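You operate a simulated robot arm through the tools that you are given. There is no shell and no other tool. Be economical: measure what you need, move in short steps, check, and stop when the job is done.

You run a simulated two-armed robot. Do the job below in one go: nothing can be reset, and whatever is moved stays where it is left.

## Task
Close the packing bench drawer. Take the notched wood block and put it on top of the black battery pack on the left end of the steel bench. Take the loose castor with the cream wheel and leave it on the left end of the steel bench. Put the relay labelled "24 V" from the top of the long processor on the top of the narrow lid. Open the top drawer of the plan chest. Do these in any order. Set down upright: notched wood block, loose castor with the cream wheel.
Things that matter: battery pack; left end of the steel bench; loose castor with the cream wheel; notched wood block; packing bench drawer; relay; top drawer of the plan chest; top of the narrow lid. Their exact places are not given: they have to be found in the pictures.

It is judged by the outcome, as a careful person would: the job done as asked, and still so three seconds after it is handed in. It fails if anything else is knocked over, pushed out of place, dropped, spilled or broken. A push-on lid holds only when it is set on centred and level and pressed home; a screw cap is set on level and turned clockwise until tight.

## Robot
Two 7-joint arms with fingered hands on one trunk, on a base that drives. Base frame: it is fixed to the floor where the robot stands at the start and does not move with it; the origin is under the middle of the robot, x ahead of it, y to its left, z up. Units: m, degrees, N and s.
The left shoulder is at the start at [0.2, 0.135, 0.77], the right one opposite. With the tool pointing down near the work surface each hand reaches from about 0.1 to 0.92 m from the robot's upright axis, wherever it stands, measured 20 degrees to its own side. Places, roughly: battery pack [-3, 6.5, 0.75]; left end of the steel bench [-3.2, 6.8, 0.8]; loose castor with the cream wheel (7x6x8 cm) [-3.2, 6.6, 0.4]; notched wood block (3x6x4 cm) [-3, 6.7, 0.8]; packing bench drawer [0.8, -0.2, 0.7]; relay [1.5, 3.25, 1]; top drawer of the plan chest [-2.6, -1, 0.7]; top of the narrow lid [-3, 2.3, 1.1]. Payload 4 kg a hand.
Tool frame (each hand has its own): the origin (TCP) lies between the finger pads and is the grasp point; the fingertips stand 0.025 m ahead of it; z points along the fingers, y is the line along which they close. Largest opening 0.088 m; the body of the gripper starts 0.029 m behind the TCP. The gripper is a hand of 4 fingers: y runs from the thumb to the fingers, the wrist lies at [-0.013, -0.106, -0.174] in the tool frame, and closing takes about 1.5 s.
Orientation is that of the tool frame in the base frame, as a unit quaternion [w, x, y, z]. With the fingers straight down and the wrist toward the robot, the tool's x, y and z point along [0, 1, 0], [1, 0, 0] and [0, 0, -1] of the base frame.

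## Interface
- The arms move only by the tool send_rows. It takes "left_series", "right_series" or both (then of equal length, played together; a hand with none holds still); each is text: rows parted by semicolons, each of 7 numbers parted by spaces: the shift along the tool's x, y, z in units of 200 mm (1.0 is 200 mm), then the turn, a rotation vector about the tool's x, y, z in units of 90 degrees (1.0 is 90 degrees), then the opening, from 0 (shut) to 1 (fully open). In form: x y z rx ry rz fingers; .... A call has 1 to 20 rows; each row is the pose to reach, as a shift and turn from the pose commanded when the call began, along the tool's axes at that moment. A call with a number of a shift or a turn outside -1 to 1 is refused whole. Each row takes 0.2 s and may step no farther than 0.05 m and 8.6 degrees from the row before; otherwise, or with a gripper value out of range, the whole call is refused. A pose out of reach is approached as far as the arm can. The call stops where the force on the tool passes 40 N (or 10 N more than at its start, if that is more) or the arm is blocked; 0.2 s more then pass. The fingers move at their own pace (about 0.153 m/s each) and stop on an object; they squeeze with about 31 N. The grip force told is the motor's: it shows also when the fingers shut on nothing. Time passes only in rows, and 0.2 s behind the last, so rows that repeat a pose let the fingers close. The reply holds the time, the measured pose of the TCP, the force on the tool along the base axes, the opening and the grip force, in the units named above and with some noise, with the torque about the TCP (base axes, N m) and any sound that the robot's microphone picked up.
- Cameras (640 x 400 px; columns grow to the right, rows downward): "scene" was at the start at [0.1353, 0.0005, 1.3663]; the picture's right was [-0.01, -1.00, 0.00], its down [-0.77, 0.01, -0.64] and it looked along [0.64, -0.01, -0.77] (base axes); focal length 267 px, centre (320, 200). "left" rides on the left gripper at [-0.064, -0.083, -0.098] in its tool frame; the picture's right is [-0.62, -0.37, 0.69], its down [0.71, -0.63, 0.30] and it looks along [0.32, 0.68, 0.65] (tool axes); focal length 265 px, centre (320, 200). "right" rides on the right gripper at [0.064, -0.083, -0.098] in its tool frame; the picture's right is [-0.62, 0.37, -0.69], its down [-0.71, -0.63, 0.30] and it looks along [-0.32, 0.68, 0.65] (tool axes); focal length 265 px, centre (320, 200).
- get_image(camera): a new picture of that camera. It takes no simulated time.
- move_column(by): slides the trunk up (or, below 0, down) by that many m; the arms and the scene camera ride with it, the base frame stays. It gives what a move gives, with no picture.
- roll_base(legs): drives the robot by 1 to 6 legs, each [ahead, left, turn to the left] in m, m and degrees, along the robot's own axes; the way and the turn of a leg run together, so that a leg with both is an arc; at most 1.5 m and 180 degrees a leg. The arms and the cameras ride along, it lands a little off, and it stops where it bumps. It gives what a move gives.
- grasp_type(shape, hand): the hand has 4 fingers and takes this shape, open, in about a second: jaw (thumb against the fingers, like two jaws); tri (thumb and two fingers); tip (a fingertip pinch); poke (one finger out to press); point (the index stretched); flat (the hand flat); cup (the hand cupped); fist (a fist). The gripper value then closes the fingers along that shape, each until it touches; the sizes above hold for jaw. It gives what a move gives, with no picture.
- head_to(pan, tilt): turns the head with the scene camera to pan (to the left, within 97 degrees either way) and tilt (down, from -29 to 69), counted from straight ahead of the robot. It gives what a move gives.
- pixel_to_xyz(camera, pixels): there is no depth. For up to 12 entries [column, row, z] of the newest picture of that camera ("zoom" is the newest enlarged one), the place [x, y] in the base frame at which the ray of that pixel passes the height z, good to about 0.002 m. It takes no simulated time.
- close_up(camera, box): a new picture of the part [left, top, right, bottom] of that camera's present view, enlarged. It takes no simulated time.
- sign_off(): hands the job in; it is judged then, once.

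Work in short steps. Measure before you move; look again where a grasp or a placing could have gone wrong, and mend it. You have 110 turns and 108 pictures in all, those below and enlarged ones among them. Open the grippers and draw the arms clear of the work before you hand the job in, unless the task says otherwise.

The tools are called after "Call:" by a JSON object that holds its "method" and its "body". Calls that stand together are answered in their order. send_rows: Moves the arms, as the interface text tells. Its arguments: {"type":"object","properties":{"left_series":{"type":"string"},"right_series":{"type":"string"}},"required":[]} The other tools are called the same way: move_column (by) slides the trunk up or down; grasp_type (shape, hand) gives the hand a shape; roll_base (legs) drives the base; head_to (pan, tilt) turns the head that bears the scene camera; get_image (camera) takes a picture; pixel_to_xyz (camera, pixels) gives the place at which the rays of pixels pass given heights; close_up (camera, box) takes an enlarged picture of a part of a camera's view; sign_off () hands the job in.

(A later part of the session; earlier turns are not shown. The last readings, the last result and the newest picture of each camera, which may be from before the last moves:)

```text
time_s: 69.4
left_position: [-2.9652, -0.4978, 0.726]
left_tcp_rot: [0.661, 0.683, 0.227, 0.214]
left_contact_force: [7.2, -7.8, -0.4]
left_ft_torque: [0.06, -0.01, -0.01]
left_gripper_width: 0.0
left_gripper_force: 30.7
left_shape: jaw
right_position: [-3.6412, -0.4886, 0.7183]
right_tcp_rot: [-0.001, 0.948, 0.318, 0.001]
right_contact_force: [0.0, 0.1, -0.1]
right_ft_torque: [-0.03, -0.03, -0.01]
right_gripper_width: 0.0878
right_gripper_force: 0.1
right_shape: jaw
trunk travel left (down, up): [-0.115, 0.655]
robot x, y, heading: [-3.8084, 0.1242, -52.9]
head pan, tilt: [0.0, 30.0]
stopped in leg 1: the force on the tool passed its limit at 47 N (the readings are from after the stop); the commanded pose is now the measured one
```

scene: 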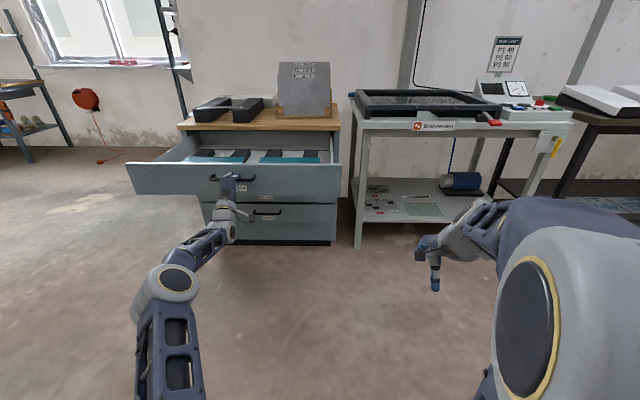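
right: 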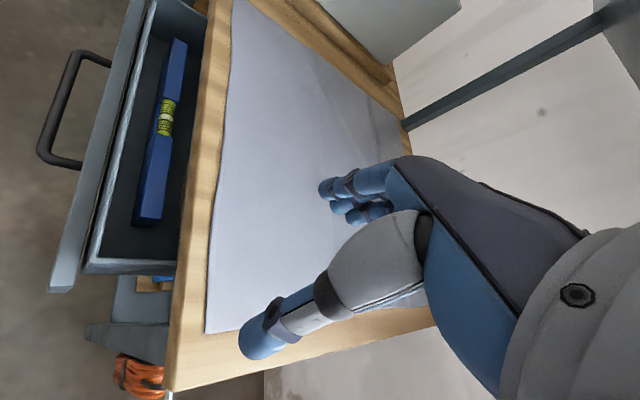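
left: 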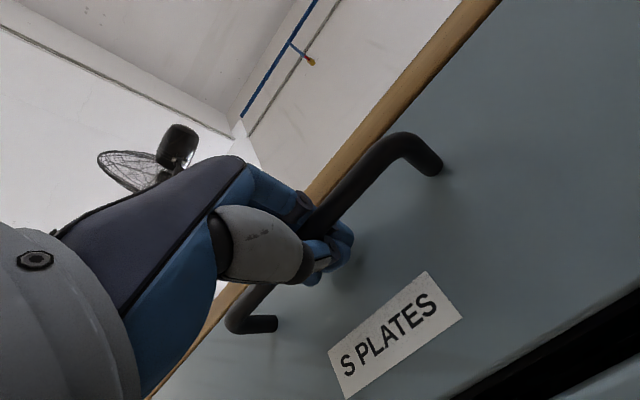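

It hit its stop: fully open. I open the hand, withdraw it, then back the base off.

Call:
{"method": "send_rows", "body": {"left_series": "0 0 0 0 0 0 1; 0 0 0 0 0 0 1; 0 0 0 0 0 0 1; 0 0 0 0 0 0 1; 0 0 0 0 0 0 1; 0 0 -0.15 0 0 0 1; 0 0 -0.3 0 0 0 1; 0 0 -0.45 0 0 0 1; 0 0 -0.6 0 0 0 1"}}

Call:
{"method": "get_image", "body": {"camera": "scene"}}

```text
time_s: 71.4
left_position: [-3.0365, -0.3997, 0.7314]
left_tcp_rot: [0.661, 0.683, 0.227, 0.214]
left_contact_force: [-0.1, -0.1, 0.3]
left_ft_torque: [0.02, -0.04, 0.0]
left_gripper_width: 0.0876
left_gripper_force: 0.1
left_shape: jaw
right_position: [-3.6428, -0.4899, 0.7176]
right_tcp_rot: [-0.001, 0.948, 0.318, 0.001]
right_contact_force: [0.5, 0.8, 0.1]
right_ft_torque: [0.0, -0.02, 0.01]
right_gripper_width: 0.0878
right_gripper_force: 0.0
right_shape: jaw
trunk travel left (down, up): [-0.115, 0.655]
robot x, y, heading: [-3.8071, 0.1251, -53.0]
head pan, tilt: [0.0, 30.0]
```

```text
77 pictures are left
```

scene: 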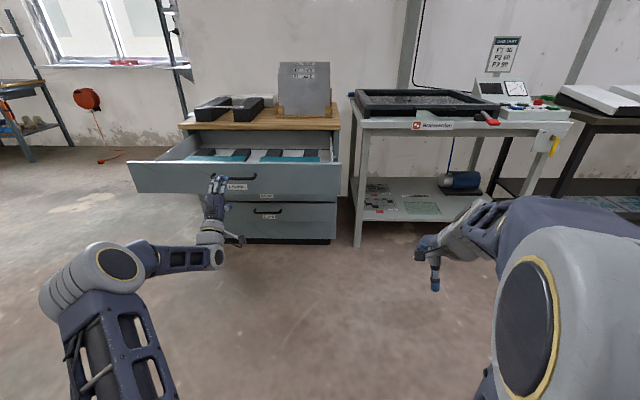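

Top drawer is open and released. I fold the left arm back to fingers-down while looking around for the next sites.

Call:
{"method": "send_rows", "body": {"left_series": "0 0 -0.1 0 0 0 1; 0 0.02 -0.2 0.09 0 0 1; 0 0.04 -0.3 0.18 0 0 1; 0 0.06 -0.35 0.27 0 0 1; 0 0.08 -0.4 0.36 0 0 1; 0 0.1 -0.4 0.45 0 0 1; 0 0.1 -0.4 0.54 0 0 1; 0 0.1 -0.4 0.63 0 0 1; 0 0.1 -0.4 0.72 0 0 1; 0 0.1 -0.4 0.81 0 0 1; 0 0.1 -0.4 0.9 0 0 1; 0 0.1 -0.4 0.98 0 0 1; 0 0.1 -0.4 0.98 0 0 1"}}

Call:
{"method": "move_column", "body": {"by": 0.26}}

Call:
{"method": "head_to", "body": {"pan": 97, "tilt": 20}}

Call:
{"method": "get_image", "body": {"camera": "scene"}}

Call:
{"method": "head_to", "body": {"pan": -97, "tilt": 20}}

Call:
{"method": "get_image", "body": {"camera": "scene"}}

```text
time_s: 74.2
left_position: [-3.0847, -0.3366, 0.7534]
left_tcp_rot: [-0.001, 0.95, 0.312, -0.004]
left_contact_force: [0.0, 0.3, 0.1]
left_ft_torque: [0.04, 0.01, 0.0]
left_gripper_width: 0.0881
left_gripper_force: 0.0
left_shape: jaw
right_position: [-3.6422, -0.4894, 0.7175]
right_tcp_rot: [-0.001, 0.948, 0.318, 0.001]
right_contact_force: [-0.1, 0.3, 0.5]
right_ft_torque: [-0.01, -0.01, 0.02]
right_gripper_width: 0.0877
right_gripper_force: 0.1
right_shape: jaw
trunk travel left (down, up): [-0.115, 0.655]
robot x, y, heading: [-3.8112, 0.1267, -53.2]
head pan, tilt: [0.0, 30.0]
```

```text
time_s: 76.8
left_position: [-3.0834, -0.3365, 1.0139]
left_tcp_rot: [0.0, 0.95, 0.313, -0.004]
left_contact_force: [1.0, -0.2, 0.0]
left_ft_torque: [0.03, -0.04, 0.01]
left_gripper_width: 0.0879
left_gripper_force: 0.0
left_shape: jaw
right_position: [-3.6422, -0.4895, 0.9777]
right_tcp_rot: [-0.001, 0.948, 0.319, 0.0]
right_contact_force: [-0.6, 0.3, -0.1]
right_ft_torque: [0.0, 0.01, 0.0]
right_gripper_width: 0.0878
right_gripper_force: 0.0
right_shape: jaw
trunk travel left (down, up): [-0.375, 0.395]
robot x, y, heading: [-3.8058, 0.1262, -52.9]
head pan, tilt: [0.0, 30.0]
```

```text
time_s: 78.6
left_position: [-3.083, -0.3367, 1.0136]
left_tcp_rot: [0.0, 0.95, 0.312, -0.004]
left_contact_force: [0.2, 1.6, 0.7]
left_ft_torque: [-0.01, -0.02, -0.01]
left_gripper_width: 0.0878
left_gripper_force: 0.1
left_shape: jaw
right_position: [-3.6417, -0.489, 0.9772]
right_tcp_rot: [-0.001, 0.948, 0.319, 0.001]
right_contact_force: [-0.5, -0.4, 0.1]
right_ft_torque: [-0.02, -0.01, 0.02]
right_gripper_width: 0.0879
right_gripper_force: 0.0
right_shape: jaw
trunk travel left (down, up): [-0.375, 0.395]
robot x, y, heading: [-3.809, 0.1273, -53.1]
head pan, tilt: [97.0, 20.0]
```

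```text
76 pictures are left
```

scene: 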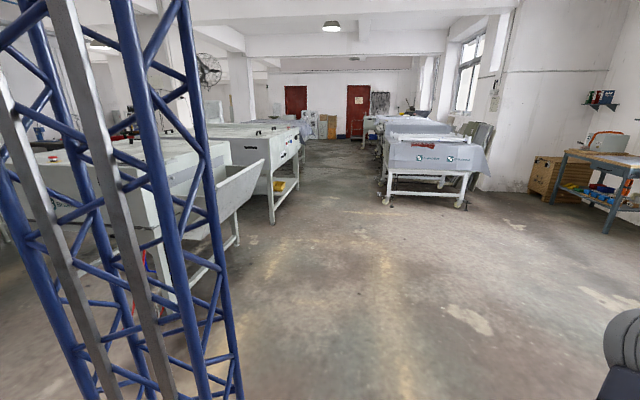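

```text
time_s: 81.4
left_position: [-3.0846, -0.3363, 1.0138]
left_tcp_rot: [0.001, 0.95, 0.312, -0.004]
left_contact_force: [-0.2, 0.1, -0.5]
left_ft_torque: [0.01, -0.02, 0.02]
left_gripper_width: 0.0879
left_gripper_force: 0.1
left_shape: jaw
right_position: [-3.6407, -0.4887, 0.9768]
right_tcp_rot: [-0.001, 0.948, 0.319, 0.0]
right_contact_force: [0.0, -0.7, 0.8]
right_ft_torque: [-0.02, -0.01, 0.05]
right_gripper_width: 0.0876
right_gripper_force: 0.0
right_shape: jaw
trunk travel left (down, up): [-0.375, 0.395]
robot x, y, heading: [-3.8078, 0.1229, -52.8]
head pan, tilt: [-97.0, 20.0]
```

```text
75 pictures are left
```

scene: 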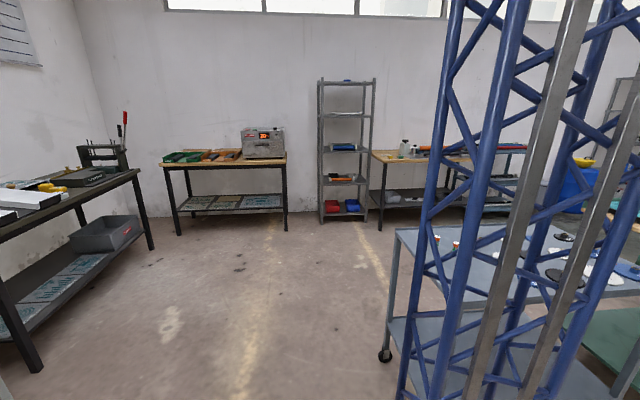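

I need compact arms for driving the aisle; I draw both hands toward the body and take a fresh look along the aisle (heading ~37°).

Call:
{"method": "send_rows", "body": {"left_series": "0 -0.2 0 0 0 0 1; 0 -0.4 0 0 0 0 1; 0 -0.6 0 0 0 0 1; 0 -0.8 0 0 0 0 1; 0 -1 0 0 0 0 1; 0 -1 0 0 0 0 1", "right_series": "0 -0.1 0 0 0 0 1; 0 -0.2 0 0 0 0 1; 0 -0.3 0 0 0 0 1; 0 -0.4 0 0 0 0 1; 0 -0.5 0 0 0 0 1; 0 -0.5 0 0 0 0 1"}}

Call:
{"method": "roll_base", "body": {"legs": [[0, 0, 90]]}}

Call:
{"method": "head_to", "body": {"pan": 10, "tilt": 22}}

Call:
{"method": "get_image", "body": {"camera": "scene"}}

```text
time_s: 82.8
left_position: [-3.2032, -0.1743, 1.0136]
left_tcp_rot: [0.001, 0.95, 0.312, -0.003]
left_contact_force: [1.0, 0.2, -0.6]
left_ft_torque: [0.05, 0.0, 0.01]
left_gripper_width: 0.0877
left_gripper_force: 0.1
left_shape: jaw
right_position: [-3.7037, -0.4078, 0.9767]
right_tcp_rot: [-0.001, 0.948, 0.319, 0.001]
right_contact_force: [-0.6, 0.0, 0.2]
right_ft_torque: [0.0, 0.03, -0.01]
right_gripper_width: 0.0875
right_gripper_force: 0.1
right_shape: jaw
trunk travel left (down, up): [-0.375, 0.395]
robot x, y, heading: [-3.8063, 0.1259, -53.0]
head pan, tilt: [-97.0, 20.0]
```

```text
time_s: 87.0
left_position: [-3.5053, 0.7313, 1.0149]
left_tcp_rot: [0.002, 0.452, 0.892, -0.002]
left_contact_force: [0.6, 0.0, -1.0]
left_ft_torque: [-0.02, 0.01, 0.01]
left_gripper_width: 0.0877
left_gripper_force: 0.1
left_shape: jaw
right_position: [-3.273, 0.2302, 0.9778]
right_tcp_rot: [-0.001, 0.447, 0.895, -0.001]
right_contact_force: [-0.1, 0.4, -0.1]
right_ft_torque: [0.0, 0.04, -0.04]
right_gripper_width: 0.0878
right_gripper_force: 0.0
right_shape: jaw
trunk travel left (down, up): [-0.375, 0.395]
robot x, y, heading: [-3.8087, 0.1267, 37.0]
head pan, tilt: [-97.0, 20.0]
```

```text
time_s: 88.9
left_position: [-3.5044, 0.7316, 1.0145]
left_tcp_rot: [0.003, 0.452, 0.892, -0.003]
left_contact_force: [0.0, 0.2, 0.4]
left_ft_torque: [0.0, 0.03, 0.0]
left_gripper_width: 0.0879
left_gripper_force: 0.0
left_shape: jaw
right_position: [-3.2732, 0.2316, 0.978]
right_tcp_rot: [-0.001, 0.446, 0.895, -0.001]
right_contact_force: [-0.2, -0.9, 0.6]
right_ft_torque: [0.03, 0.01, -0.04]
right_gripper_width: 0.0875
right_gripper_force: 0.1
right_shape: jaw
trunk travel left (down, up): [-0.375, 0.395]
robot x, y, heading: [-3.8065, 0.1313, 37.1]
head pan, tilt: [10.0, 22.0]
```

```text
74 pictures are left
```

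scene: 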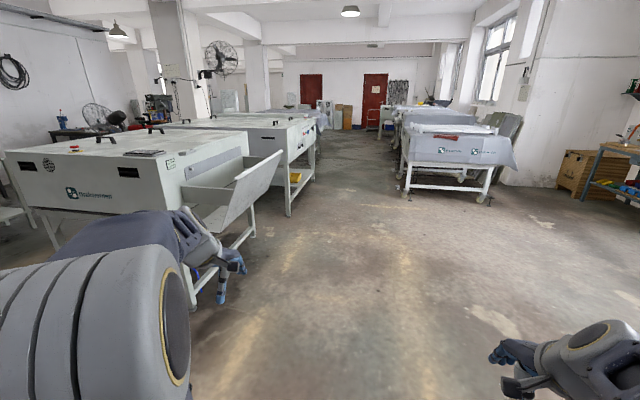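

I measure the aisle bounds: left machine legs (195,305),(252,237),(290,215); right table legs (407,196),(482,203).

Call:
{"method": "pixel_to_xyz", "body": {"camera": "scene", "pixels": [[195, 303, 0], [252, 237, 0], [289, 215, 0], [316, 180, 0], [407, 196, 0], [481, 204, 0], [284, 153, 0.75], [245, 172, 0.75], [395, 175, 0], [372, 133, 0]]}}

Call:
{"method": "close_up", "body": {"camera": "scene", "box": [0, 90, 320, 290]}}

Call:
{"method": "close_up", "body": {"camera": "scene", "box": [300, 80, 540, 220]}}

```text
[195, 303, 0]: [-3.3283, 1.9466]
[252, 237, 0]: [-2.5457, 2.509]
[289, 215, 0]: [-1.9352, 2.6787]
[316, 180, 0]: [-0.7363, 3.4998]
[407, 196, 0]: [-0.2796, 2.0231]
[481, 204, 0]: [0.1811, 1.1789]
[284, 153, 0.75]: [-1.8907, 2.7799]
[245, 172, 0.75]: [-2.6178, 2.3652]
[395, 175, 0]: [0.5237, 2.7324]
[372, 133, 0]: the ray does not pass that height
```

```text
2.00 times, centred on (160, 190) of scene
```

zoom: 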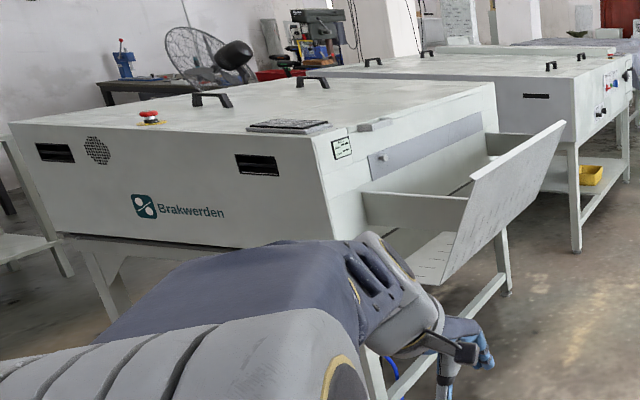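

```text
2.67 times, centred on (420, 150) of scene
```

zoom: 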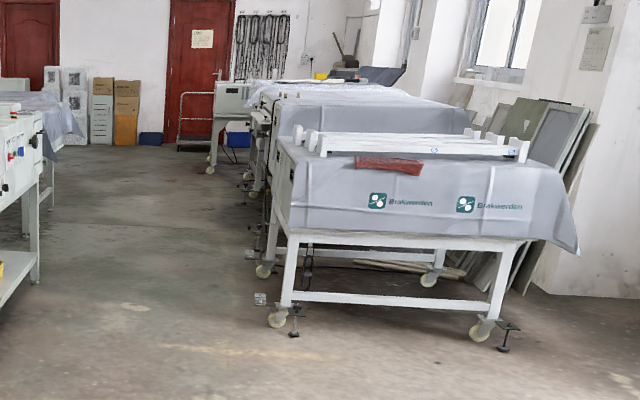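

Aisle runs b≈1.85–3.3 m across (my axes along 37°), robot at 2.38. I drive 5 m ahead drifting 0.2 m left, then look at the long processor.

Call:
{"method": "roll_base", "body": {"legs": [[1.3, 0.2, 0], [1.3, 0, 0], [1.3, 0, 0], [1.3, 0, 0]]}}

Call:
{"method": "head_to", "body": {"pan": -55, "tilt": 25}}

Call:
{"method": "get_image", "body": {"camera": "scene"}}

```text
time_s: 113.9
left_position: [0.4462, 4.1006, 1.0143]
left_tcp_rot: [0.003, 0.44, 0.898, -0.003]
left_contact_force: [0.7, 0.0, 0.0]
left_ft_torque: [0.02, 0.0, -0.01]
left_gripper_width: 0.0876
left_gripper_force: 0.0
left_shape: jaw
right_position: [0.6935, 3.6051, 0.9779]
right_tcp_rot: [-0.002, 0.434, 0.901, 0.0]
right_contact_force: [0.2, 0.4, 0.2]
right_ft_torque: [0.02, 0.02, 0.0]
right_gripper_width: 0.0877
right_gripper_force: 0.1
right_shape: jaw
trunk travel left (down, up): [-0.375, 0.395]
robot x, y, heading: [0.1619, 3.486, 38.9]
head pan, tilt: [10.0, 22.0]
```

```text
time_s: 115.2
left_position: [0.4463, 4.1007, 1.0145]
left_tcp_rot: [0.003, 0.44, 0.898, -0.002]
left_contact_force: [-0.5, -0.8, 0.4]
left_ft_torque: [0.01, 0.02, 0.0]
left_gripper_width: 0.088
left_gripper_force: 0.0
left_shape: jaw
right_position: [0.6926, 3.6061, 0.9774]
right_tcp_rot: [-0.001, 0.434, 0.901, 0.0]
right_contact_force: [0.4, -0.1, 0.9]
right_ft_torque: [0.03, 0.01, 0.0]
right_gripper_width: 0.0878
right_gripper_force: 0.1
right_shape: jaw
trunk travel left (down, up): [-0.375, 0.395]
robot x, y, heading: [0.1623, 3.4874, 38.5]
head pan, tilt: [-55.0, 25.0]
```

```text
71 pictures are left
```

scene: 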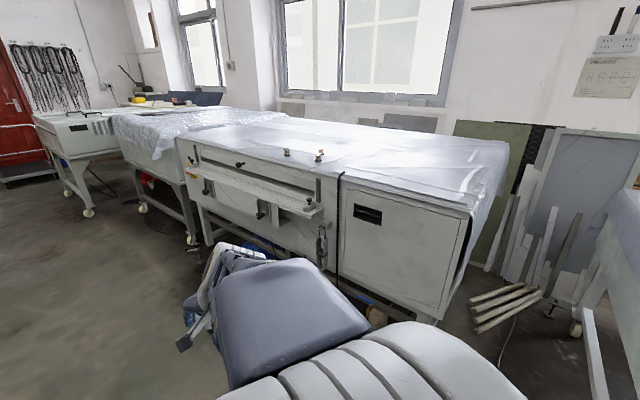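

Small brass-coloured items on the covered top at (287,152) and (320,155). I zoom.

Call:
{"method": "close_up", "body": {"camera": "scene", "box": [250, 130, 350, 190]}}

Call:
{"method": "pixel_to_xyz", "body": {"camera": "scene", "pixels": [[287, 155, 0.97], [321, 160, 0.97], [222, 198, 0.85], [320, 215, 0.8], [190, 240, 0], [375, 325, 0]]}}

```text
6.40 times, centred on (300, 160) of scene
```

zoom: 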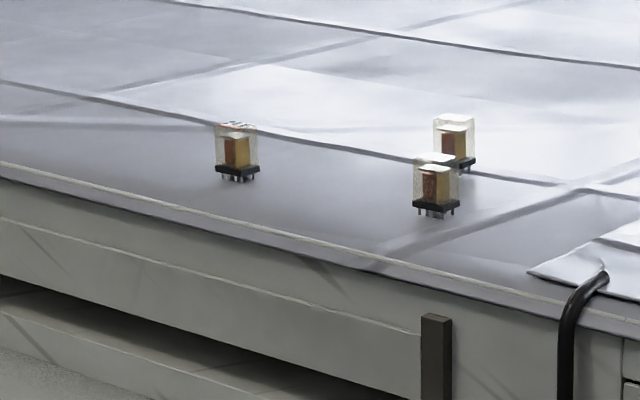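

```text
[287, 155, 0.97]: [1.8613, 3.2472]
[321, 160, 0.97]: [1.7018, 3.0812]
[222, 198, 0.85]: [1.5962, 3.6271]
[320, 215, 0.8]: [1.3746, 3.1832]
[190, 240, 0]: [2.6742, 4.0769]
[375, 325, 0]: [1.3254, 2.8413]
```

Three look-alike relays stand there; labels are on their tops. I raise the trunk and drive alongside, then check the left side before turning to face them.

Call:
{"method": "move_column", "body": {"by": 0.3}}

Call:
{"method": "roll_base", "body": {"legs": [[0.85, -0.12, -1.5]]}}

Call:
{"method": "head_to", "body": {"pan": 60, "tilt": 40}}

Call:
{"method": "get_image", "body": {"camera": "scene"}}

```text
time_s: 118.2
left_position: [0.4466, 4.1004, 1.3145]
left_tcp_rot: [0.003, 0.44, 0.898, -0.002]
left_contact_force: [0.0, 0.6, -0.5]
left_ft_torque: [0.0, -0.01, 0.02]
left_gripper_width: 0.0876
left_gripper_force: 0.1
left_shape: jaw
right_position: [0.6928, 3.6069, 1.2776]
right_tcp_rot: [-0.002, 0.433, 0.901, 0.0]
right_contact_force: [0.0, -0.5, -0.4]
right_ft_torque: [-0.03, -0.01, 0.01]
right_gripper_width: 0.0878
right_gripper_force: 0.0
right_shape: jaw
trunk travel left (down, up): [-0.675, 0.095]
robot x, y, heading: [0.1603, 3.487, 38.5]
head pan, tilt: [-55.0, 25.0]
```

```text
time_s: 122.8
left_position: [1.2001, 4.5156, 1.3135]
left_tcp_rot: [0.003, 0.45, 0.893, -0.002]
left_contact_force: [-0.1, -0.1, -1.0]
left_ft_torque: [0.01, 0.01, -0.02]
left_gripper_width: 0.0878
left_gripper_force: 0.0
left_shape: jaw
right_position: [1.4342, 4.0157, 1.2774]
right_tcp_rot: [-0.002, 0.445, 0.896, -0.001]
right_contact_force: [0.1, 0.8, 0.0]
right_ft_torque: [-0.01, -0.01, 0.0]
right_gripper_width: 0.0875
right_gripper_force: 0.1
right_shape: jaw
trunk travel left (down, up): [-0.675, 0.095]
robot x, y, heading: [0.9011, 3.914, 37.4]
head pan, tilt: [-55.0, 25.0]
```

```text
time_s: 124.7
left_position: [1.1999, 4.5167, 1.3141]
left_tcp_rot: [0.003, 0.451, 0.893, -0.002]
left_contact_force: [-0.5, -0.2, 0.8]
left_ft_torque: [0.03, -0.01, 0.0]
left_gripper_width: 0.0878
left_gripper_force: 0.2
left_shape: jaw
right_position: [1.4347, 4.0155, 1.2768]
right_tcp_rot: [-0.001, 0.445, 0.896, 0.0]
right_contact_force: [-0.5, -0.7, -0.1]
right_ft_torque: [0.03, 0.01, 0.02]
right_gripper_width: 0.0876
right_gripper_force: 0.1
right_shape: jaw
trunk travel left (down, up): [-0.675, 0.095]
robot x, y, heading: [0.9003, 3.9097, 37.3]
head pan, tilt: [60.0, 40.0]
```

```text
69 pictures are left
```

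scene: 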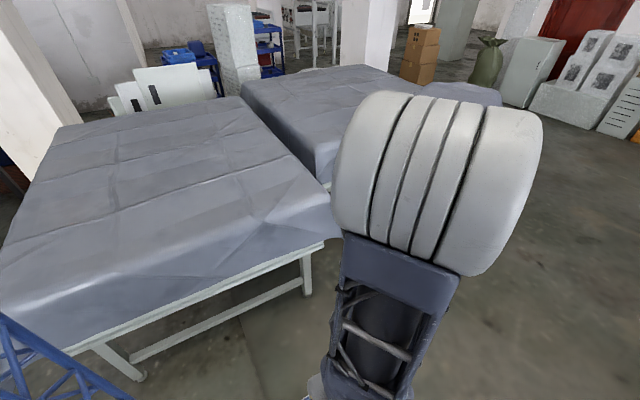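

A draped table is close on the left; I measure its legs and edge.

Call:
{"method": "pixel_to_xyz", "body": {"camera": "scene", "pixels": [[305, 293, 0], [137, 378, 0], [338, 236, 0.7], [70, 352, 0.7]]}}

```text
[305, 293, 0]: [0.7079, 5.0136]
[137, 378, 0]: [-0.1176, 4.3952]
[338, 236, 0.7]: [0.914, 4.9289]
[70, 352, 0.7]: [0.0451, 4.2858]
```

Rear clearance is 0.8 m; I turn to face the processor and look down at the relays.

Call:
{"method": "roll_base", "body": {"legs": [[0, 0, -90.3]]}}

Call:
{"method": "head_to", "body": {"pan": 0, "tilt": 40}}

Call:
{"method": "get_image", "body": {"camera": "scene"}}

```text
time_s: 128.9
left_position: [1.5025, 3.605, 1.3142]
left_tcp_rot: [0.0, 0.951, 0.309, -0.004]
left_contact_force: [-0.3, -0.1, -0.2]
left_ft_torque: [0.01, -0.04, 0.02]
left_gripper_width: 0.0881
left_gripper_force: 0.0
left_shape: jaw
right_position: [1.0023, 3.375, 1.2774]
right_tcp_rot: [-0.001, 0.949, 0.316, 0.0]
right_contact_force: [-0.3, -0.5, 0.9]
right_ft_torque: [-0.02, -0.04, -0.01]
right_gripper_width: 0.0875
right_gripper_force: 0.0
right_shape: jaw
trunk travel left (down, up): [-0.675, 0.095]
robot x, y, heading: [0.897, 3.9096, -53.3]
head pan, tilt: [60.0, 40.0]
```

```text
time_s: 130.2
left_position: [1.5037, 3.6052, 1.3147]
left_tcp_rot: [0.0, 0.951, 0.309, -0.004]
left_contact_force: [-0.3, -0.1, 0.6]
left_ft_torque: [-0.05, 0.0, 0.03]
left_gripper_width: 0.0878
left_gripper_force: 0.1
left_shape: jaw
right_position: [1.0028, 3.3757, 1.2777]
right_tcp_rot: [-0.001, 0.949, 0.317, 0.002]
right_contact_force: [-0.2, 0.1, -0.6]
right_ft_torque: [0.01, -0.02, -0.01]
right_gripper_width: 0.0879
right_gripper_force: 0.0
right_shape: jaw
trunk travel left (down, up): [-0.675, 0.095]
robot x, y, heading: [0.901, 3.9109, -53.3]
head pan, tilt: [0.0, 40.0]
```

```text
68 pictures are left
```

scene: 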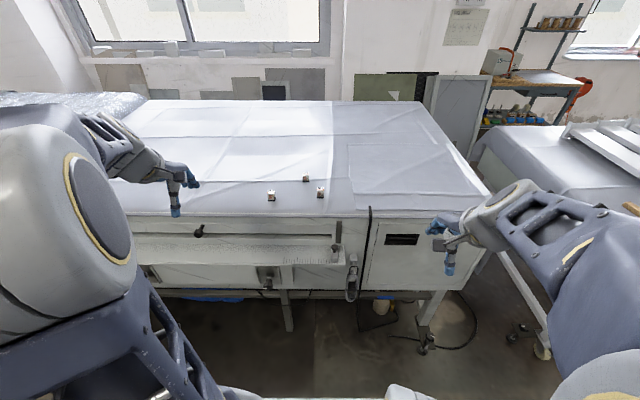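

Relays at (271,195), (306,178) and (320,191). I zoom to read the labels.

Call:
{"method": "close_up", "body": {"camera": "scene", "box": [255, 165, 335, 215]}}

Call:
{"method": "pixel_to_xyz", "body": {"camera": "scene", "pixels": [[271, 199, 0.92], [306, 181, 0.92], [320, 196, 0.92], [271, 199, 0.97], [320, 196, 0.97], [250, 214, 0.92], [250, 214, 0.97]]}}

```text
8.00 times, centred on (295, 190) of scene
```

zoom: 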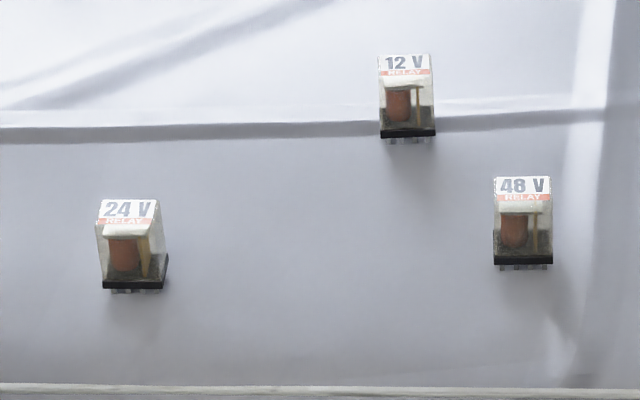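

```text
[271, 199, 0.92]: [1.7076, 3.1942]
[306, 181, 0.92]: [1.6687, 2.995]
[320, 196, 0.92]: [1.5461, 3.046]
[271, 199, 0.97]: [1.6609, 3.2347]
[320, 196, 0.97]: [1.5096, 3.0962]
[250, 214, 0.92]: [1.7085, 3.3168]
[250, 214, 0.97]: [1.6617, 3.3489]
```

The 24 V relay is the left one at (271,196). Rough triangulation gives (1.57,3.30) with the top near z≈1.05. I move the base so the left hand is closer and refine.

Call:
{"method": "roll_base", "body": {"legs": [[0.12, -0.11, 0]]}}

Call:
{"method": "get_image", "body": {"camera": "left"}}

Call:
{"method": "close_up", "body": {"camera": "scene", "box": [200, 170, 300, 250]}}

```text
time_s: 131.7
left_position: [1.4871, 3.4417, 1.3145]
left_tcp_rot: [0.0, 0.951, 0.309, -0.004]
left_contact_force: [1.1, -0.5, -0.1]
left_ft_torque: [0.04, 0.0, -0.01]
left_gripper_width: 0.0878
left_gripper_force: 0.0
left_shape: jaw
right_position: [0.9858, 3.2121, 1.2774]
right_tcp_rot: [-0.002, 0.949, 0.315, 0.001]
right_contact_force: [-0.2, 1.3, -0.7]
right_ft_torque: [0.01, 0.06, -0.02]
right_gripper_width: 0.0877
right_gripper_force: 0.1
right_shape: jaw
trunk travel left (down, up): [-0.675, 0.095]
robot x, y, heading: [0.8848, 3.7473, -53.2]
head pan, tilt: [0.0, 40.0]
```

```text
66 pictures are left
```

left: 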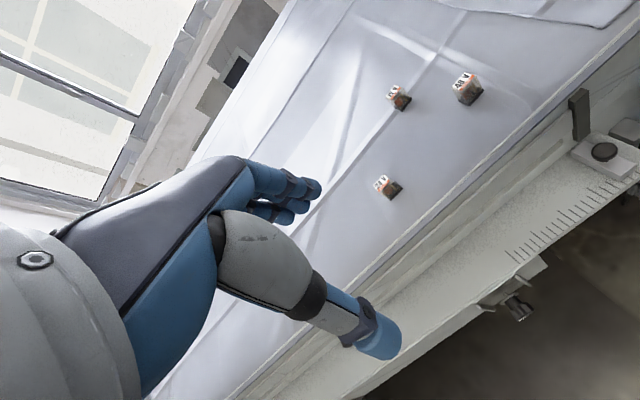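

```text
5.00 times, centred on (250, 210) of scene
```

zoom: 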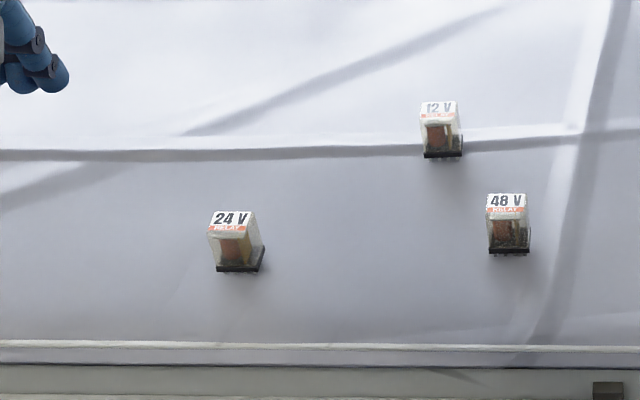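

I triangulate the label (zoom (232,220); left camera (381,182)) and the base.

Call:
{"method": "pixel_to_xyz", "body": {"camera": "zoom", "pixels": [[232, 220, 1.0], [232, 220, 1.04], [232, 220, 1.08], [240, 270, 1.0], [240, 270, 1.04], [508, 202, 1.04]]}}

Call:
{"method": "close_up", "body": {"camera": "left", "box": [340, 150, 440, 220]}}

Call:
{"method": "pixel_to_xyz", "body": {"camera": "left", "pixels": [[381, 182, 1.0], [381, 182, 1.04], [381, 182, 1.08], [395, 194, 1.0], [395, 194, 1.04], [462, 80, 1.04]]}}

```text
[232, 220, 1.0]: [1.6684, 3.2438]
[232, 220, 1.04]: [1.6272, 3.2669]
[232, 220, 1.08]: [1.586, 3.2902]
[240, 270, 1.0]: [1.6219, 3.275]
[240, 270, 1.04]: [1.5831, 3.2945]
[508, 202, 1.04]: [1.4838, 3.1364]
```

```text
5.71 times, centred on (390, 185) of left
```

zoom: 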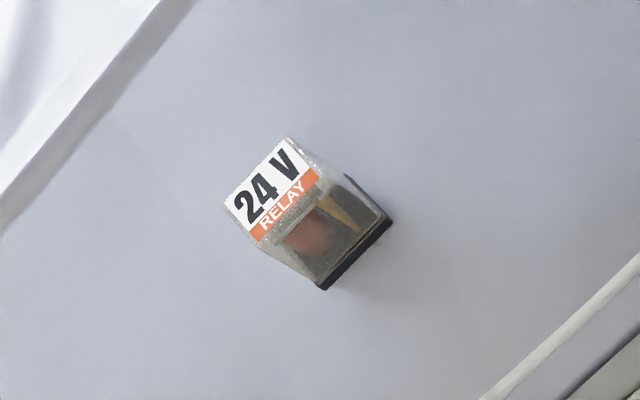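

```text
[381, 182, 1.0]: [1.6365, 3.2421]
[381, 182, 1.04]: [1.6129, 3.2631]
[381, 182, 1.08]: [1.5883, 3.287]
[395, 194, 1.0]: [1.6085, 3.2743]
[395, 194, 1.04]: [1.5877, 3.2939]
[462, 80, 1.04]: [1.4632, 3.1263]
```

The relay is at (1.590,3.288), top z≈1.075, base ≈1.025. I get its yaw from the label corners.

Call:
{"method": "pixel_to_xyz", "body": {"camera": "zoom", "pixels": [[225, 205, 1.074], [287, 138, 1.074], [320, 178, 1.074], [257, 240, 1.074], [317, 290, 1.03], [392, 222, 1.03]]}}

```text
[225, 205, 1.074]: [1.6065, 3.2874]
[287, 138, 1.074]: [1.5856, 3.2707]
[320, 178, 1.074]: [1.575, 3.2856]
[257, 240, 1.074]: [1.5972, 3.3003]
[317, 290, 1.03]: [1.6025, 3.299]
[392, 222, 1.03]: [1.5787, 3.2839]
```

Top centre (1.591,3.287); narrow side lies along the hand's closing line. I move above it.

Call:
{"method": "send_rows", "body": {"left_series": "0 0.15 0.1 0 0 0 1; -0.01 0.3 0.2 0 0 0 1; -0.02 0.45 0.3 0 0 0 1; -0.03 0.6 0.4 0 0 0 1; -0.035 0.75 0.5 0 0 0 1; -0.035 0.85 0.6 0 0 0 1; -0.035 0.932 0.7 0 0 0 1; -0.035 0.932 0.7 0 0 0 1"}}

Call:
{"method": "get_image", "body": {"camera": "left"}}

Call:
{"method": "close_up", "body": {"camera": "scene", "box": [170, 130, 330, 250]}}

```text
time_s: 133.5
left_position: [1.5908, 3.2887, 1.1748]
left_tcp_rot: [0.0, 0.951, 0.309, -0.004]
left_contact_force: [0.3, -0.2, 1.0]
left_ft_torque: [0.04, 0.0, 0.0]
left_gripper_width: 0.0878
left_gripper_force: 0.0
left_shape: jaw
right_position: [0.9862, 3.2122, 1.2776]
right_tcp_rot: [-0.001, 0.949, 0.316, 0.001]
right_contact_force: [0.4, 0.0, -0.4]
right_ft_torque: [-0.01, -0.04, -0.01]
right_gripper_width: 0.0875
right_gripper_force: 0.1
right_shape: jaw
trunk travel left (down, up): [-0.675, 0.095]
robot x, y, heading: [0.8845, 3.7464, -53.3]
head pan, tilt: [0.0, 40.0]
```

```text
63 pictures are left
```

left: 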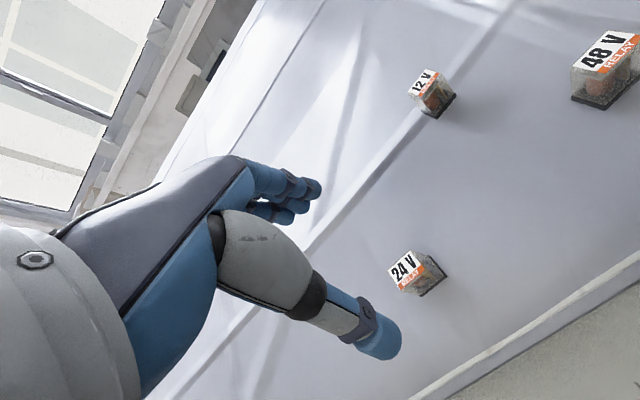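

```text
3.33 times, centred on (250, 190) of scene
```

zoom: 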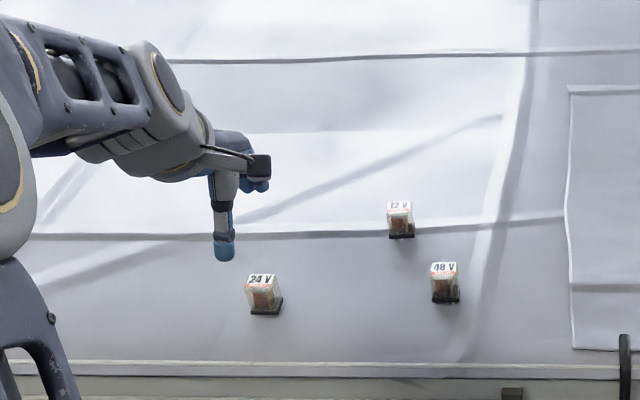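

I re-measure the label from this nearer view before descending.

Call:
{"method": "close_up", "body": {"camera": "left", "box": [370, 235, 470, 305]}}

Call:
{"method": "pixel_to_xyz", "body": {"camera": "left", "pixels": [[407, 270, 1.074], [407, 270, 1.06], [407, 270, 1.09]]}}

```text
5.71 times, centred on (420, 270) of left
```

zoom: 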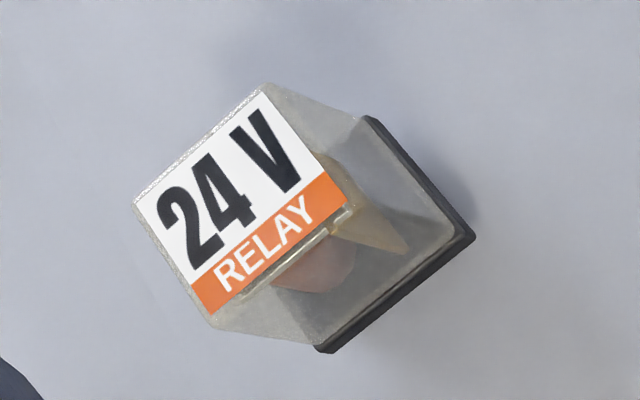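

```text
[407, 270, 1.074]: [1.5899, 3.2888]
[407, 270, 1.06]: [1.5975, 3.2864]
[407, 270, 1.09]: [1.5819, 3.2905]
```

Label centre agrees with the TCP within 1–2 mm. I descend to z≈1.060 and close.

Call:
{"method": "send_rows", "body": {"left_series": "0 0 0.15 0 0 0 1; 0 0 0.3 0 0 0 1; 0 0 0.45 0 0 0 1; 0 0 0.53 0 0 0 1; 0 0 0.57 0 0 0 1; 0 0 0.57 0 0 0 0.5; 0 0 0.57 0 0 0 0.2; 0 0 0.57 0 0 0 0; 0 0 0.57 0 0 0 0; 0 0 0.57 0 0 0 0; 0 0 0.57 0 0 0 0; 0 0 0.57 0 0 0 0"}}

Call:
{"method": "get_image", "body": {"camera": "left"}}

```text
time_s: 136.1
left_position: [1.5923, 3.2879, 1.0619]
left_tcp_rot: [0.001, 0.951, 0.31, -0.003]
left_contact_force: [4.5, -3.8, 25.4]
left_ft_torque: [-0.58, -0.26, 0.06]
left_gripper_width: 0.0261
left_gripper_force: 30.7
left_shape: jaw
right_position: [0.9852, 3.212, 1.2786]
right_tcp_rot: [-0.001, 0.949, 0.316, 0.0]
right_contact_force: [0.6, 0.3, 0.1]
right_ft_torque: [0.01, -0.01, 0.02]
right_gripper_width: 0.0877
right_gripper_force: 0.1
right_shape: jaw
trunk travel left (down, up): [-0.675, 0.095]
robot x, y, heading: [0.8879, 3.745, -53.2]
head pan, tilt: [0.0, 40.0]
```

```text
60 pictures are left
```

left: 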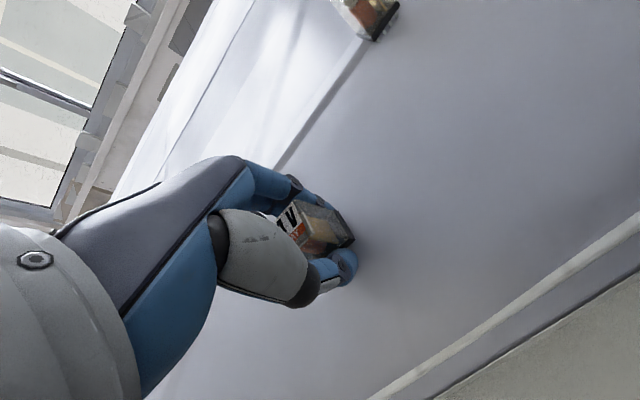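

Relay held (width 0.026). I lift it straight up.

Call:
{"method": "send_rows", "body": {"left_series": "0 0 -0.06 0 0 0 0; 0 0 -0.2 0 0 0 0; 0 0 -0.4 0 0 0 0; 0 0 -0.6 0 0 0 0; 0 -0.15 -0.75 0 0 0 0; 0 -0.35 -0.75 0 0 0 0; 0 -0.55 -0.75 0 0 0 0; 0 -0.75 -0.75 0 0 0 0; 0 -0.93 -0.75 0 0 0 0; 0 -0.93 -0.75 0 0 0 0"}}

Call:
{"method": "get_image", "body": {"camera": "left"}}

```text
time_s: 138.3
left_position: [1.4822, 3.4381, 1.2104]
left_tcp_rot: [0.0, 0.951, 0.309, -0.004]
left_contact_force: [0.0, 0.3, 0.0]
left_ft_torque: [0.01, -0.05, 0.03]
left_gripper_width: 0.0246
left_gripper_force: 31.0
left_shape: jaw
right_position: [0.9865, 3.2123, 1.2768]
right_tcp_rot: [-0.001, 0.949, 0.315, 0.001]
right_contact_force: [0.1, -0.1, -0.7]
right_ft_torque: [-0.03, -0.02, -0.01]
right_gripper_width: 0.0877
right_gripper_force: 0.0
right_shape: jaw
trunk travel left (down, up): [-0.675, 0.095]
robot x, y, heading: [0.8864, 3.7454, -53.1]
head pan, tilt: [0.0, 40.0]
```

```text
59 pictures are left
```

left: 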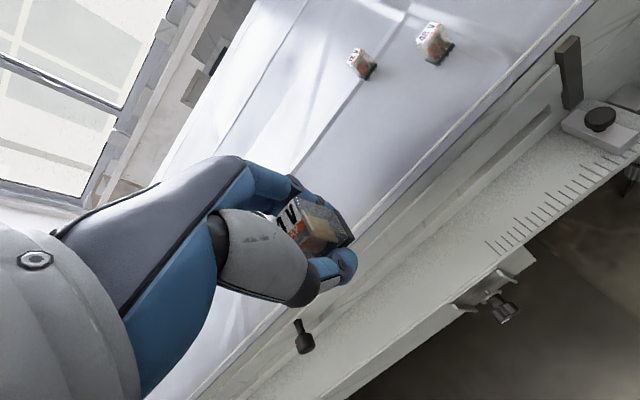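

Relay secured, other two undisturbed. I back off, turn to heading -143° along the aisle and drive toward the lid machine.

Call:
{"method": "roll_base", "body": {"legs": [[-0.13, 0, 0], [0, 0, -90], [1.3, 0, 0], [1.3, 0, 0]]}}

Call:
{"method": "head_to", "body": {"pan": -25, "tilt": 30}}

Call:
{"method": "get_image", "body": {"camera": "scene"}}

```text
time_s: 155.7
left_position: [-1.6081, 1.7145, 1.2098]
left_tcp_rot: [-0.002, 0.889, -0.458, -0.003]
left_contact_force: [0.1, -0.1, -1.2]
left_ft_torque: [0.02, 0.0, 0.0]
left_gripper_width: 0.0244
left_gripper_force: 31.3
left_shape: jaw
right_position: [-1.8314, 2.2133, 1.2766]
right_tcp_rot: [-0.001, 0.892, -0.452, 0.002]
right_contact_force: [-1.0, 0.1, -0.8]
right_ft_torque: [0.01, -0.03, 0.02]
right_gripper_width: 0.0879
right_gripper_force: 0.1
right_shape: jaw
trunk travel left (down, up): [-0.675, 0.095]
robot x, y, heading: [-1.2947, 2.3116, -143.7]
head pan, tilt: [0.0, 40.0]
```

```text
time_s: 156.6
left_position: [-1.6087, 1.7158, 1.2094]
left_tcp_rot: [-0.002, 0.889, -0.457, -0.003]
left_contact_force: [-0.2, 0.2, 0.4]
left_ft_torque: [0.01, 0.0, 0.02]
left_gripper_width: 0.0246
left_gripper_force: 31.6
left_shape: jaw
right_position: [-1.8317, 2.2135, 1.2775]
right_tcp_rot: [0.0, 0.892, -0.452, 0.001]
right_contact_force: [-1.3, 1.2, 0.2]
right_ft_torque: [0.02, 0.0, 0.02]
right_gripper_width: 0.088
right_gripper_force: 0.1
right_shape: jaw
trunk travel left (down, up): [-0.675, 0.095]
robot x, y, heading: [-1.2956, 2.3103, -143.5]
head pan, tilt: [-25.0, 30.0]
```

```text
58 pictures are left
```

scene: 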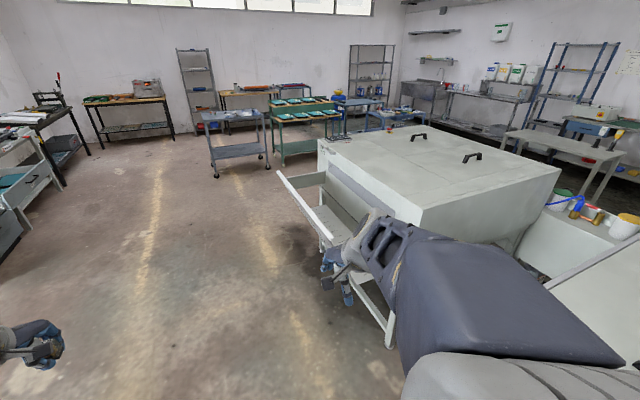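

I zoom on the white machine top to identify the narrow lid.

Call:
{"method": "close_up", "body": {"camera": "scene", "box": [270, 110, 600, 290]}}

Call:
{"method": "pixel_to_xyz", "body": {"camera": "scene", "pixels": [[320, 142, 1.05], [410, 218, 1.05], [560, 168, 1.05], [420, 137, 1.05], [472, 157, 1.05], [430, 125, 1.05]]}}

```text
1.94 times, centred on (435, 200) of scene
```

zoom: 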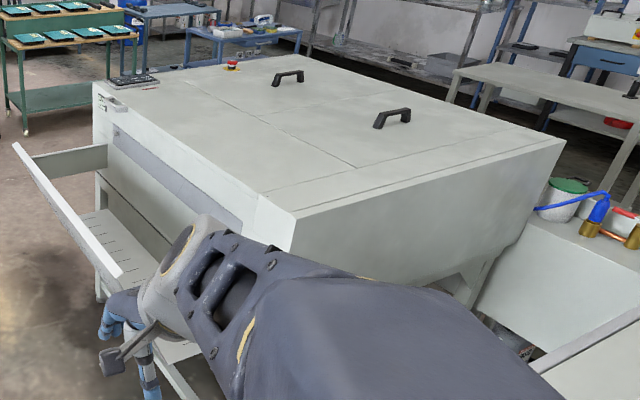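

```text
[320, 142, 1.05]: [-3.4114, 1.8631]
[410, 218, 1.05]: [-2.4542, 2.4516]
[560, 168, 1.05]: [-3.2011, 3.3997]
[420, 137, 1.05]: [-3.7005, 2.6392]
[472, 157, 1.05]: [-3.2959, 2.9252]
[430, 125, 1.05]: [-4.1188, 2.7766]
```

The strip along the aisle edge (front of the handled lids) is at b≈3.5–3.75, matching the given place (-3,2.3). I drive 1.1 m on and turn to face it.

Call:
{"method": "roll_base", "body": {"legs": [[1.1, 0, 0], [0, 0, -89.5]]}}

Call:
{"method": "head_to", "body": {"pan": 10, "tilt": 38}}

Call:
{"method": "get_image", "body": {"camera": "scene"}}

```text
time_s: 165.9
left_position: [-2.7645, 1.9939, 1.2103]
left_tcp_rot: [0.004, -0.301, 0.953, 0.0]
left_contact_force: [0.9, 0.3, -0.9]
left_ft_torque: [-0.01, 0.01, -0.02]
left_gripper_width: 0.024
left_gripper_force: 30.7
left_shape: jaw
right_position: [-2.2644, 2.2125, 1.2772]
right_tcp_rot: [0.0, -0.307, 0.952, 0.0]
right_contact_force: [0.2, 0.3, 0.3]
right_ft_torque: [-0.06, 0.0, -0.02]
right_gripper_width: 0.0877
right_gripper_force: 0.0
right_shape: jaw
trunk travel left (down, up): [-0.675, 0.095]
robot x, y, heading: [-2.1729, 1.6769, 126.0]
head pan, tilt: [-25.0, 30.0]
```

```text
time_s: 166.9
left_position: [-2.7653, 1.9943, 1.2096]
left_tcp_rot: [0.004, -0.301, 0.954, 0.0]
left_contact_force: [0.3, -0.7, -0.7]
left_ft_torque: [0.03, 0.01, 0.0]
left_gripper_width: 0.0242
left_gripper_force: 31.3
left_shape: jaw
right_position: [-2.2657, 2.2118, 1.2782]
right_tcp_rot: [-0.001, -0.307, 0.952, -0.002]
right_contact_force: [0.1, -0.4, 0.0]
right_ft_torque: [0.03, -0.06, 0.0]
right_gripper_width: 0.0878
right_gripper_force: 0.0
right_shape: jaw
trunk travel left (down, up): [-0.675, 0.095]
robot x, y, heading: [-2.1713, 1.6763, 125.7]
head pan, tilt: [10.0, 38.0]
```

```text
56 pictures are left
```

scene: 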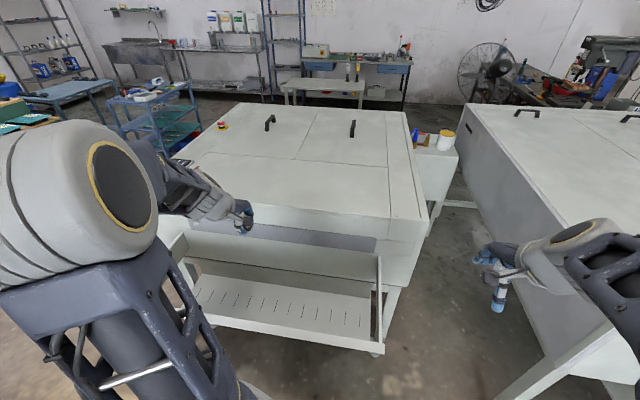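

I zoom to see seams on the top.

Call:
{"method": "close_up", "body": {"camera": "scene", "box": [160, 95, 430, 265]}}

Call:
{"method": "pixel_to_xyz", "body": {"camera": "scene", "pixels": [[290, 159, 1.05], [388, 166, 1.05], [330, 210, 1.05], [388, 218, 1.05], [250, 202, 1.05], [220, 152, 1.05], [350, 102, 1.05], [378, 255, 0.8], [200, 232, 0.8], [290, 190, 1.05]]}}

```text
2.35 times, centred on (295, 180) of scene
```

zoom: 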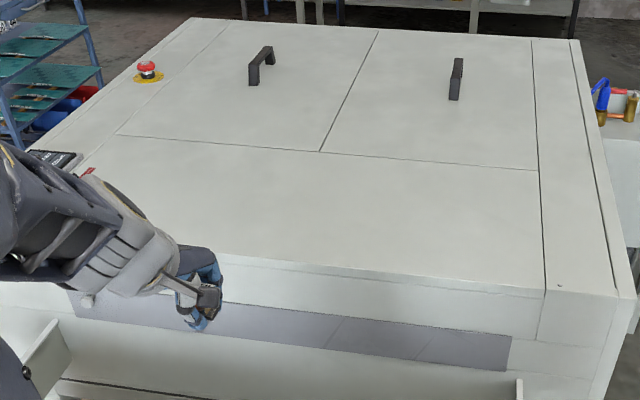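

```text
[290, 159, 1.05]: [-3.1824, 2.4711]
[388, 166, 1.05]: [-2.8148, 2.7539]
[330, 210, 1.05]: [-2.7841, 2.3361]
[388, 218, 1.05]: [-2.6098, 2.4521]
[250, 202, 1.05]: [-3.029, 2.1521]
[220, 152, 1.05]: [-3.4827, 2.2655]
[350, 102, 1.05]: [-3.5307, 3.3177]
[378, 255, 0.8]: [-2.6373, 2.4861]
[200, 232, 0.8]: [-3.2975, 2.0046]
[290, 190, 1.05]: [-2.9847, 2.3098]
```

The front panel (≈a -1.43..-0.6, b 3.54..3.89) is the shallow "narrow lid", centred ≈(-3.0,2.35). I check how far the tray's front rim protrudes before moving closer.

Call:
{"method": "pixel_to_xyz", "body": {"camera": "scene", "pixels": [[210, 322, 0.75], [372, 352, 0.75], [210, 322, 0.85], [372, 352, 0.85], [372, 352, 0.65]]}}

Call:
{"method": "get_image", "body": {"camera": "right"}}

```text
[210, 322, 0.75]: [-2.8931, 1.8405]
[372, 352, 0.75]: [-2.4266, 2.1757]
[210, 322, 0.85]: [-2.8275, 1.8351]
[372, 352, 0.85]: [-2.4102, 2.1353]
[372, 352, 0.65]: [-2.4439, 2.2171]
```

```text
54 pictures are left
```

right: 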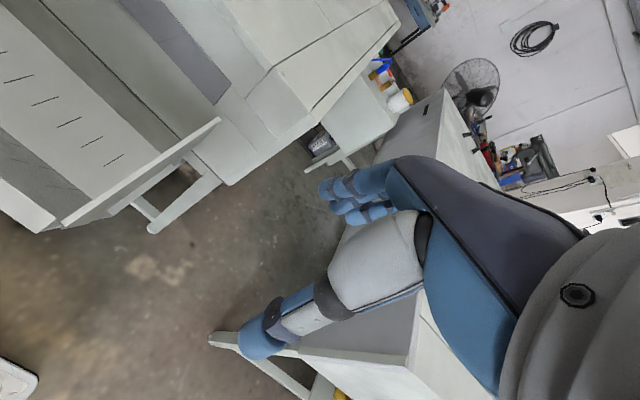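

Tray rim is 0.55 m ahead of the axis; moving 0.17 m is fine. Then I extend the hand over the lid, a bit higher, and look.

Call:
{"method": "roll_base", "body": {"legs": [[0.17, 0, 0]]}}

Call:
{"method": "send_rows", "body": {"left_series": "0 0.1 -0.1 0 0 0 0; 0 0.25 -0.2 0 0 0 0; 0 0.45 -0.2 0 0 0 0; 0 0.65 -0.2 0 0 0 0; 0 0.85 -0.2 0 0 0 0; 0 1 -0.2 0 0 0 0; 0 1 -0.2 0 0 0 0"}}

Call:
{"method": "get_image", "body": {"camera": "left"}}

Call:
{"method": "get_image", "body": {"camera": "scene"}}

```text
time_s: 168.4
left_position: [-2.863, 2.1343, 1.2108]
left_tcp_rot: [0.003, -0.299, 0.954, 0.0]
left_contact_force: [0.5, 0.9, 0.1]
left_ft_torque: [0.0, -0.02, 0.0]
left_gripper_width: 0.0244
left_gripper_force: 31.0
left_shape: jaw
right_position: [-2.3641, 2.3507, 1.2772]
right_tcp_rot: [-0.001, -0.306, 0.952, -0.002]
right_contact_force: [0.3, -0.6, -0.9]
right_ft_torque: [0.0, 0.01, 0.02]
right_gripper_width: 0.0877
right_gripper_force: 0.2
right_shape: jaw
trunk travel left (down, up): [-0.675, 0.095]
robot x, y, heading: [-2.2742, 1.812, 125.5]
head pan, tilt: [10.0, 38.0]
```

```text
time_s: 170.0
left_position: [-2.9793, 2.2981, 1.2501]
left_tcp_rot: [0.004, -0.301, 0.954, -0.001]
left_contact_force: [0.6, 0.3, -0.9]
left_ft_torque: [0.01, 0.03, 0.0]
left_gripper_width: 0.0243
left_gripper_force: 30.7
left_shape: jaw
right_position: [-2.3641, 2.3507, 1.2779]
right_tcp_rot: [0.0, -0.307, 0.952, -0.002]
right_contact_force: [0.5, -0.8, 0.2]
right_ft_torque: [-0.05, 0.0, -0.01]
right_gripper_width: 0.0876
right_gripper_force: 0.0
right_shape: jaw
trunk travel left (down, up): [-0.675, 0.095]
robot x, y, heading: [-2.2692, 1.8112, 125.6]
head pan, tilt: [10.0, 38.0]
```

```text
53 pictures are left
```

left: 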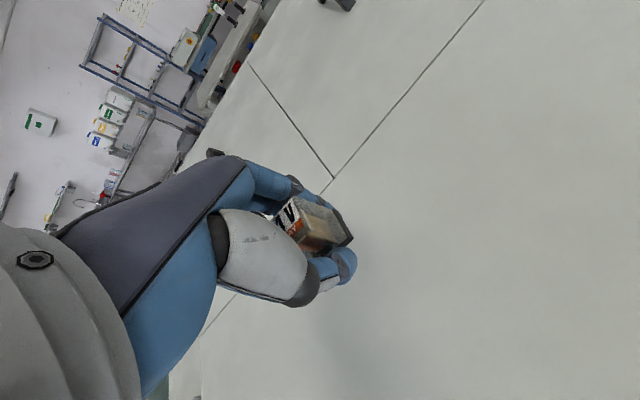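

```text
52 pictures are left
```

scene: 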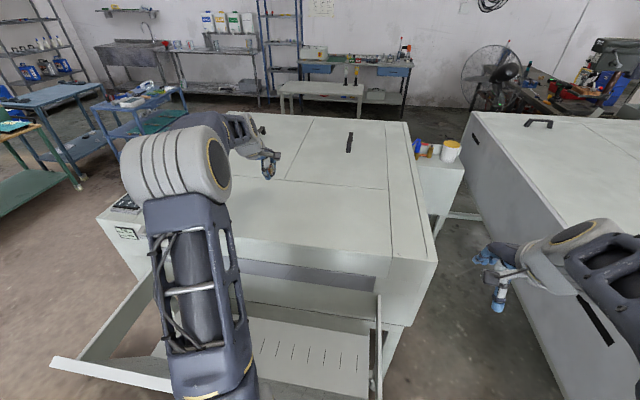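

I triangulate the seam T-junction (left (332,178); scene (286,179)) to get the lid height.

Call:
{"method": "pixel_to_xyz", "body": {"camera": "left", "pixels": [[332, 178, 1.0], [332, 178, 1.04], [332, 178, 1.08], [420, 300, 1.05]]}}

Call:
{"method": "close_up", "body": {"camera": "scene", "box": [230, 130, 410, 270]}}

Call:
{"method": "pixel_to_xyz", "body": {"camera": "scene", "pixels": [[286, 179, 1.0], [286, 179, 1.04], [286, 179, 1.08], [300, 240, 1.04], [388, 252, 1.04]]}}

```text
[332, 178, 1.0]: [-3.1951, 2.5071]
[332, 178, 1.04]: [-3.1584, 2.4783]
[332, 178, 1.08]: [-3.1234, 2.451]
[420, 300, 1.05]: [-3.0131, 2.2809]
```

```text
2.86 times, centred on (320, 200) of scene
```

zoom: 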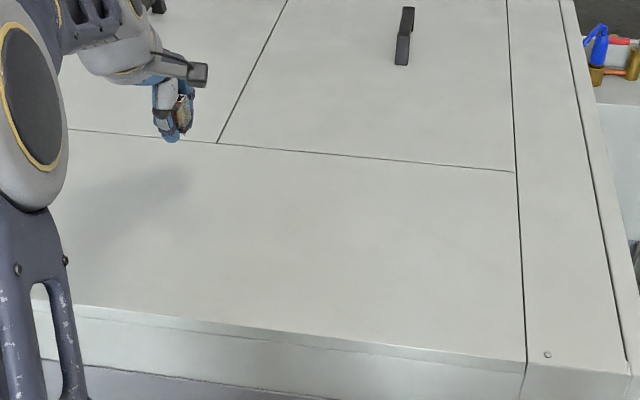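

```text
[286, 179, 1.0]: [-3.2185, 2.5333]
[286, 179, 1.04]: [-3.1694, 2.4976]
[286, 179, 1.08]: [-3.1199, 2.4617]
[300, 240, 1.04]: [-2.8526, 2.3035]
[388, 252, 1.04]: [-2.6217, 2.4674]
```

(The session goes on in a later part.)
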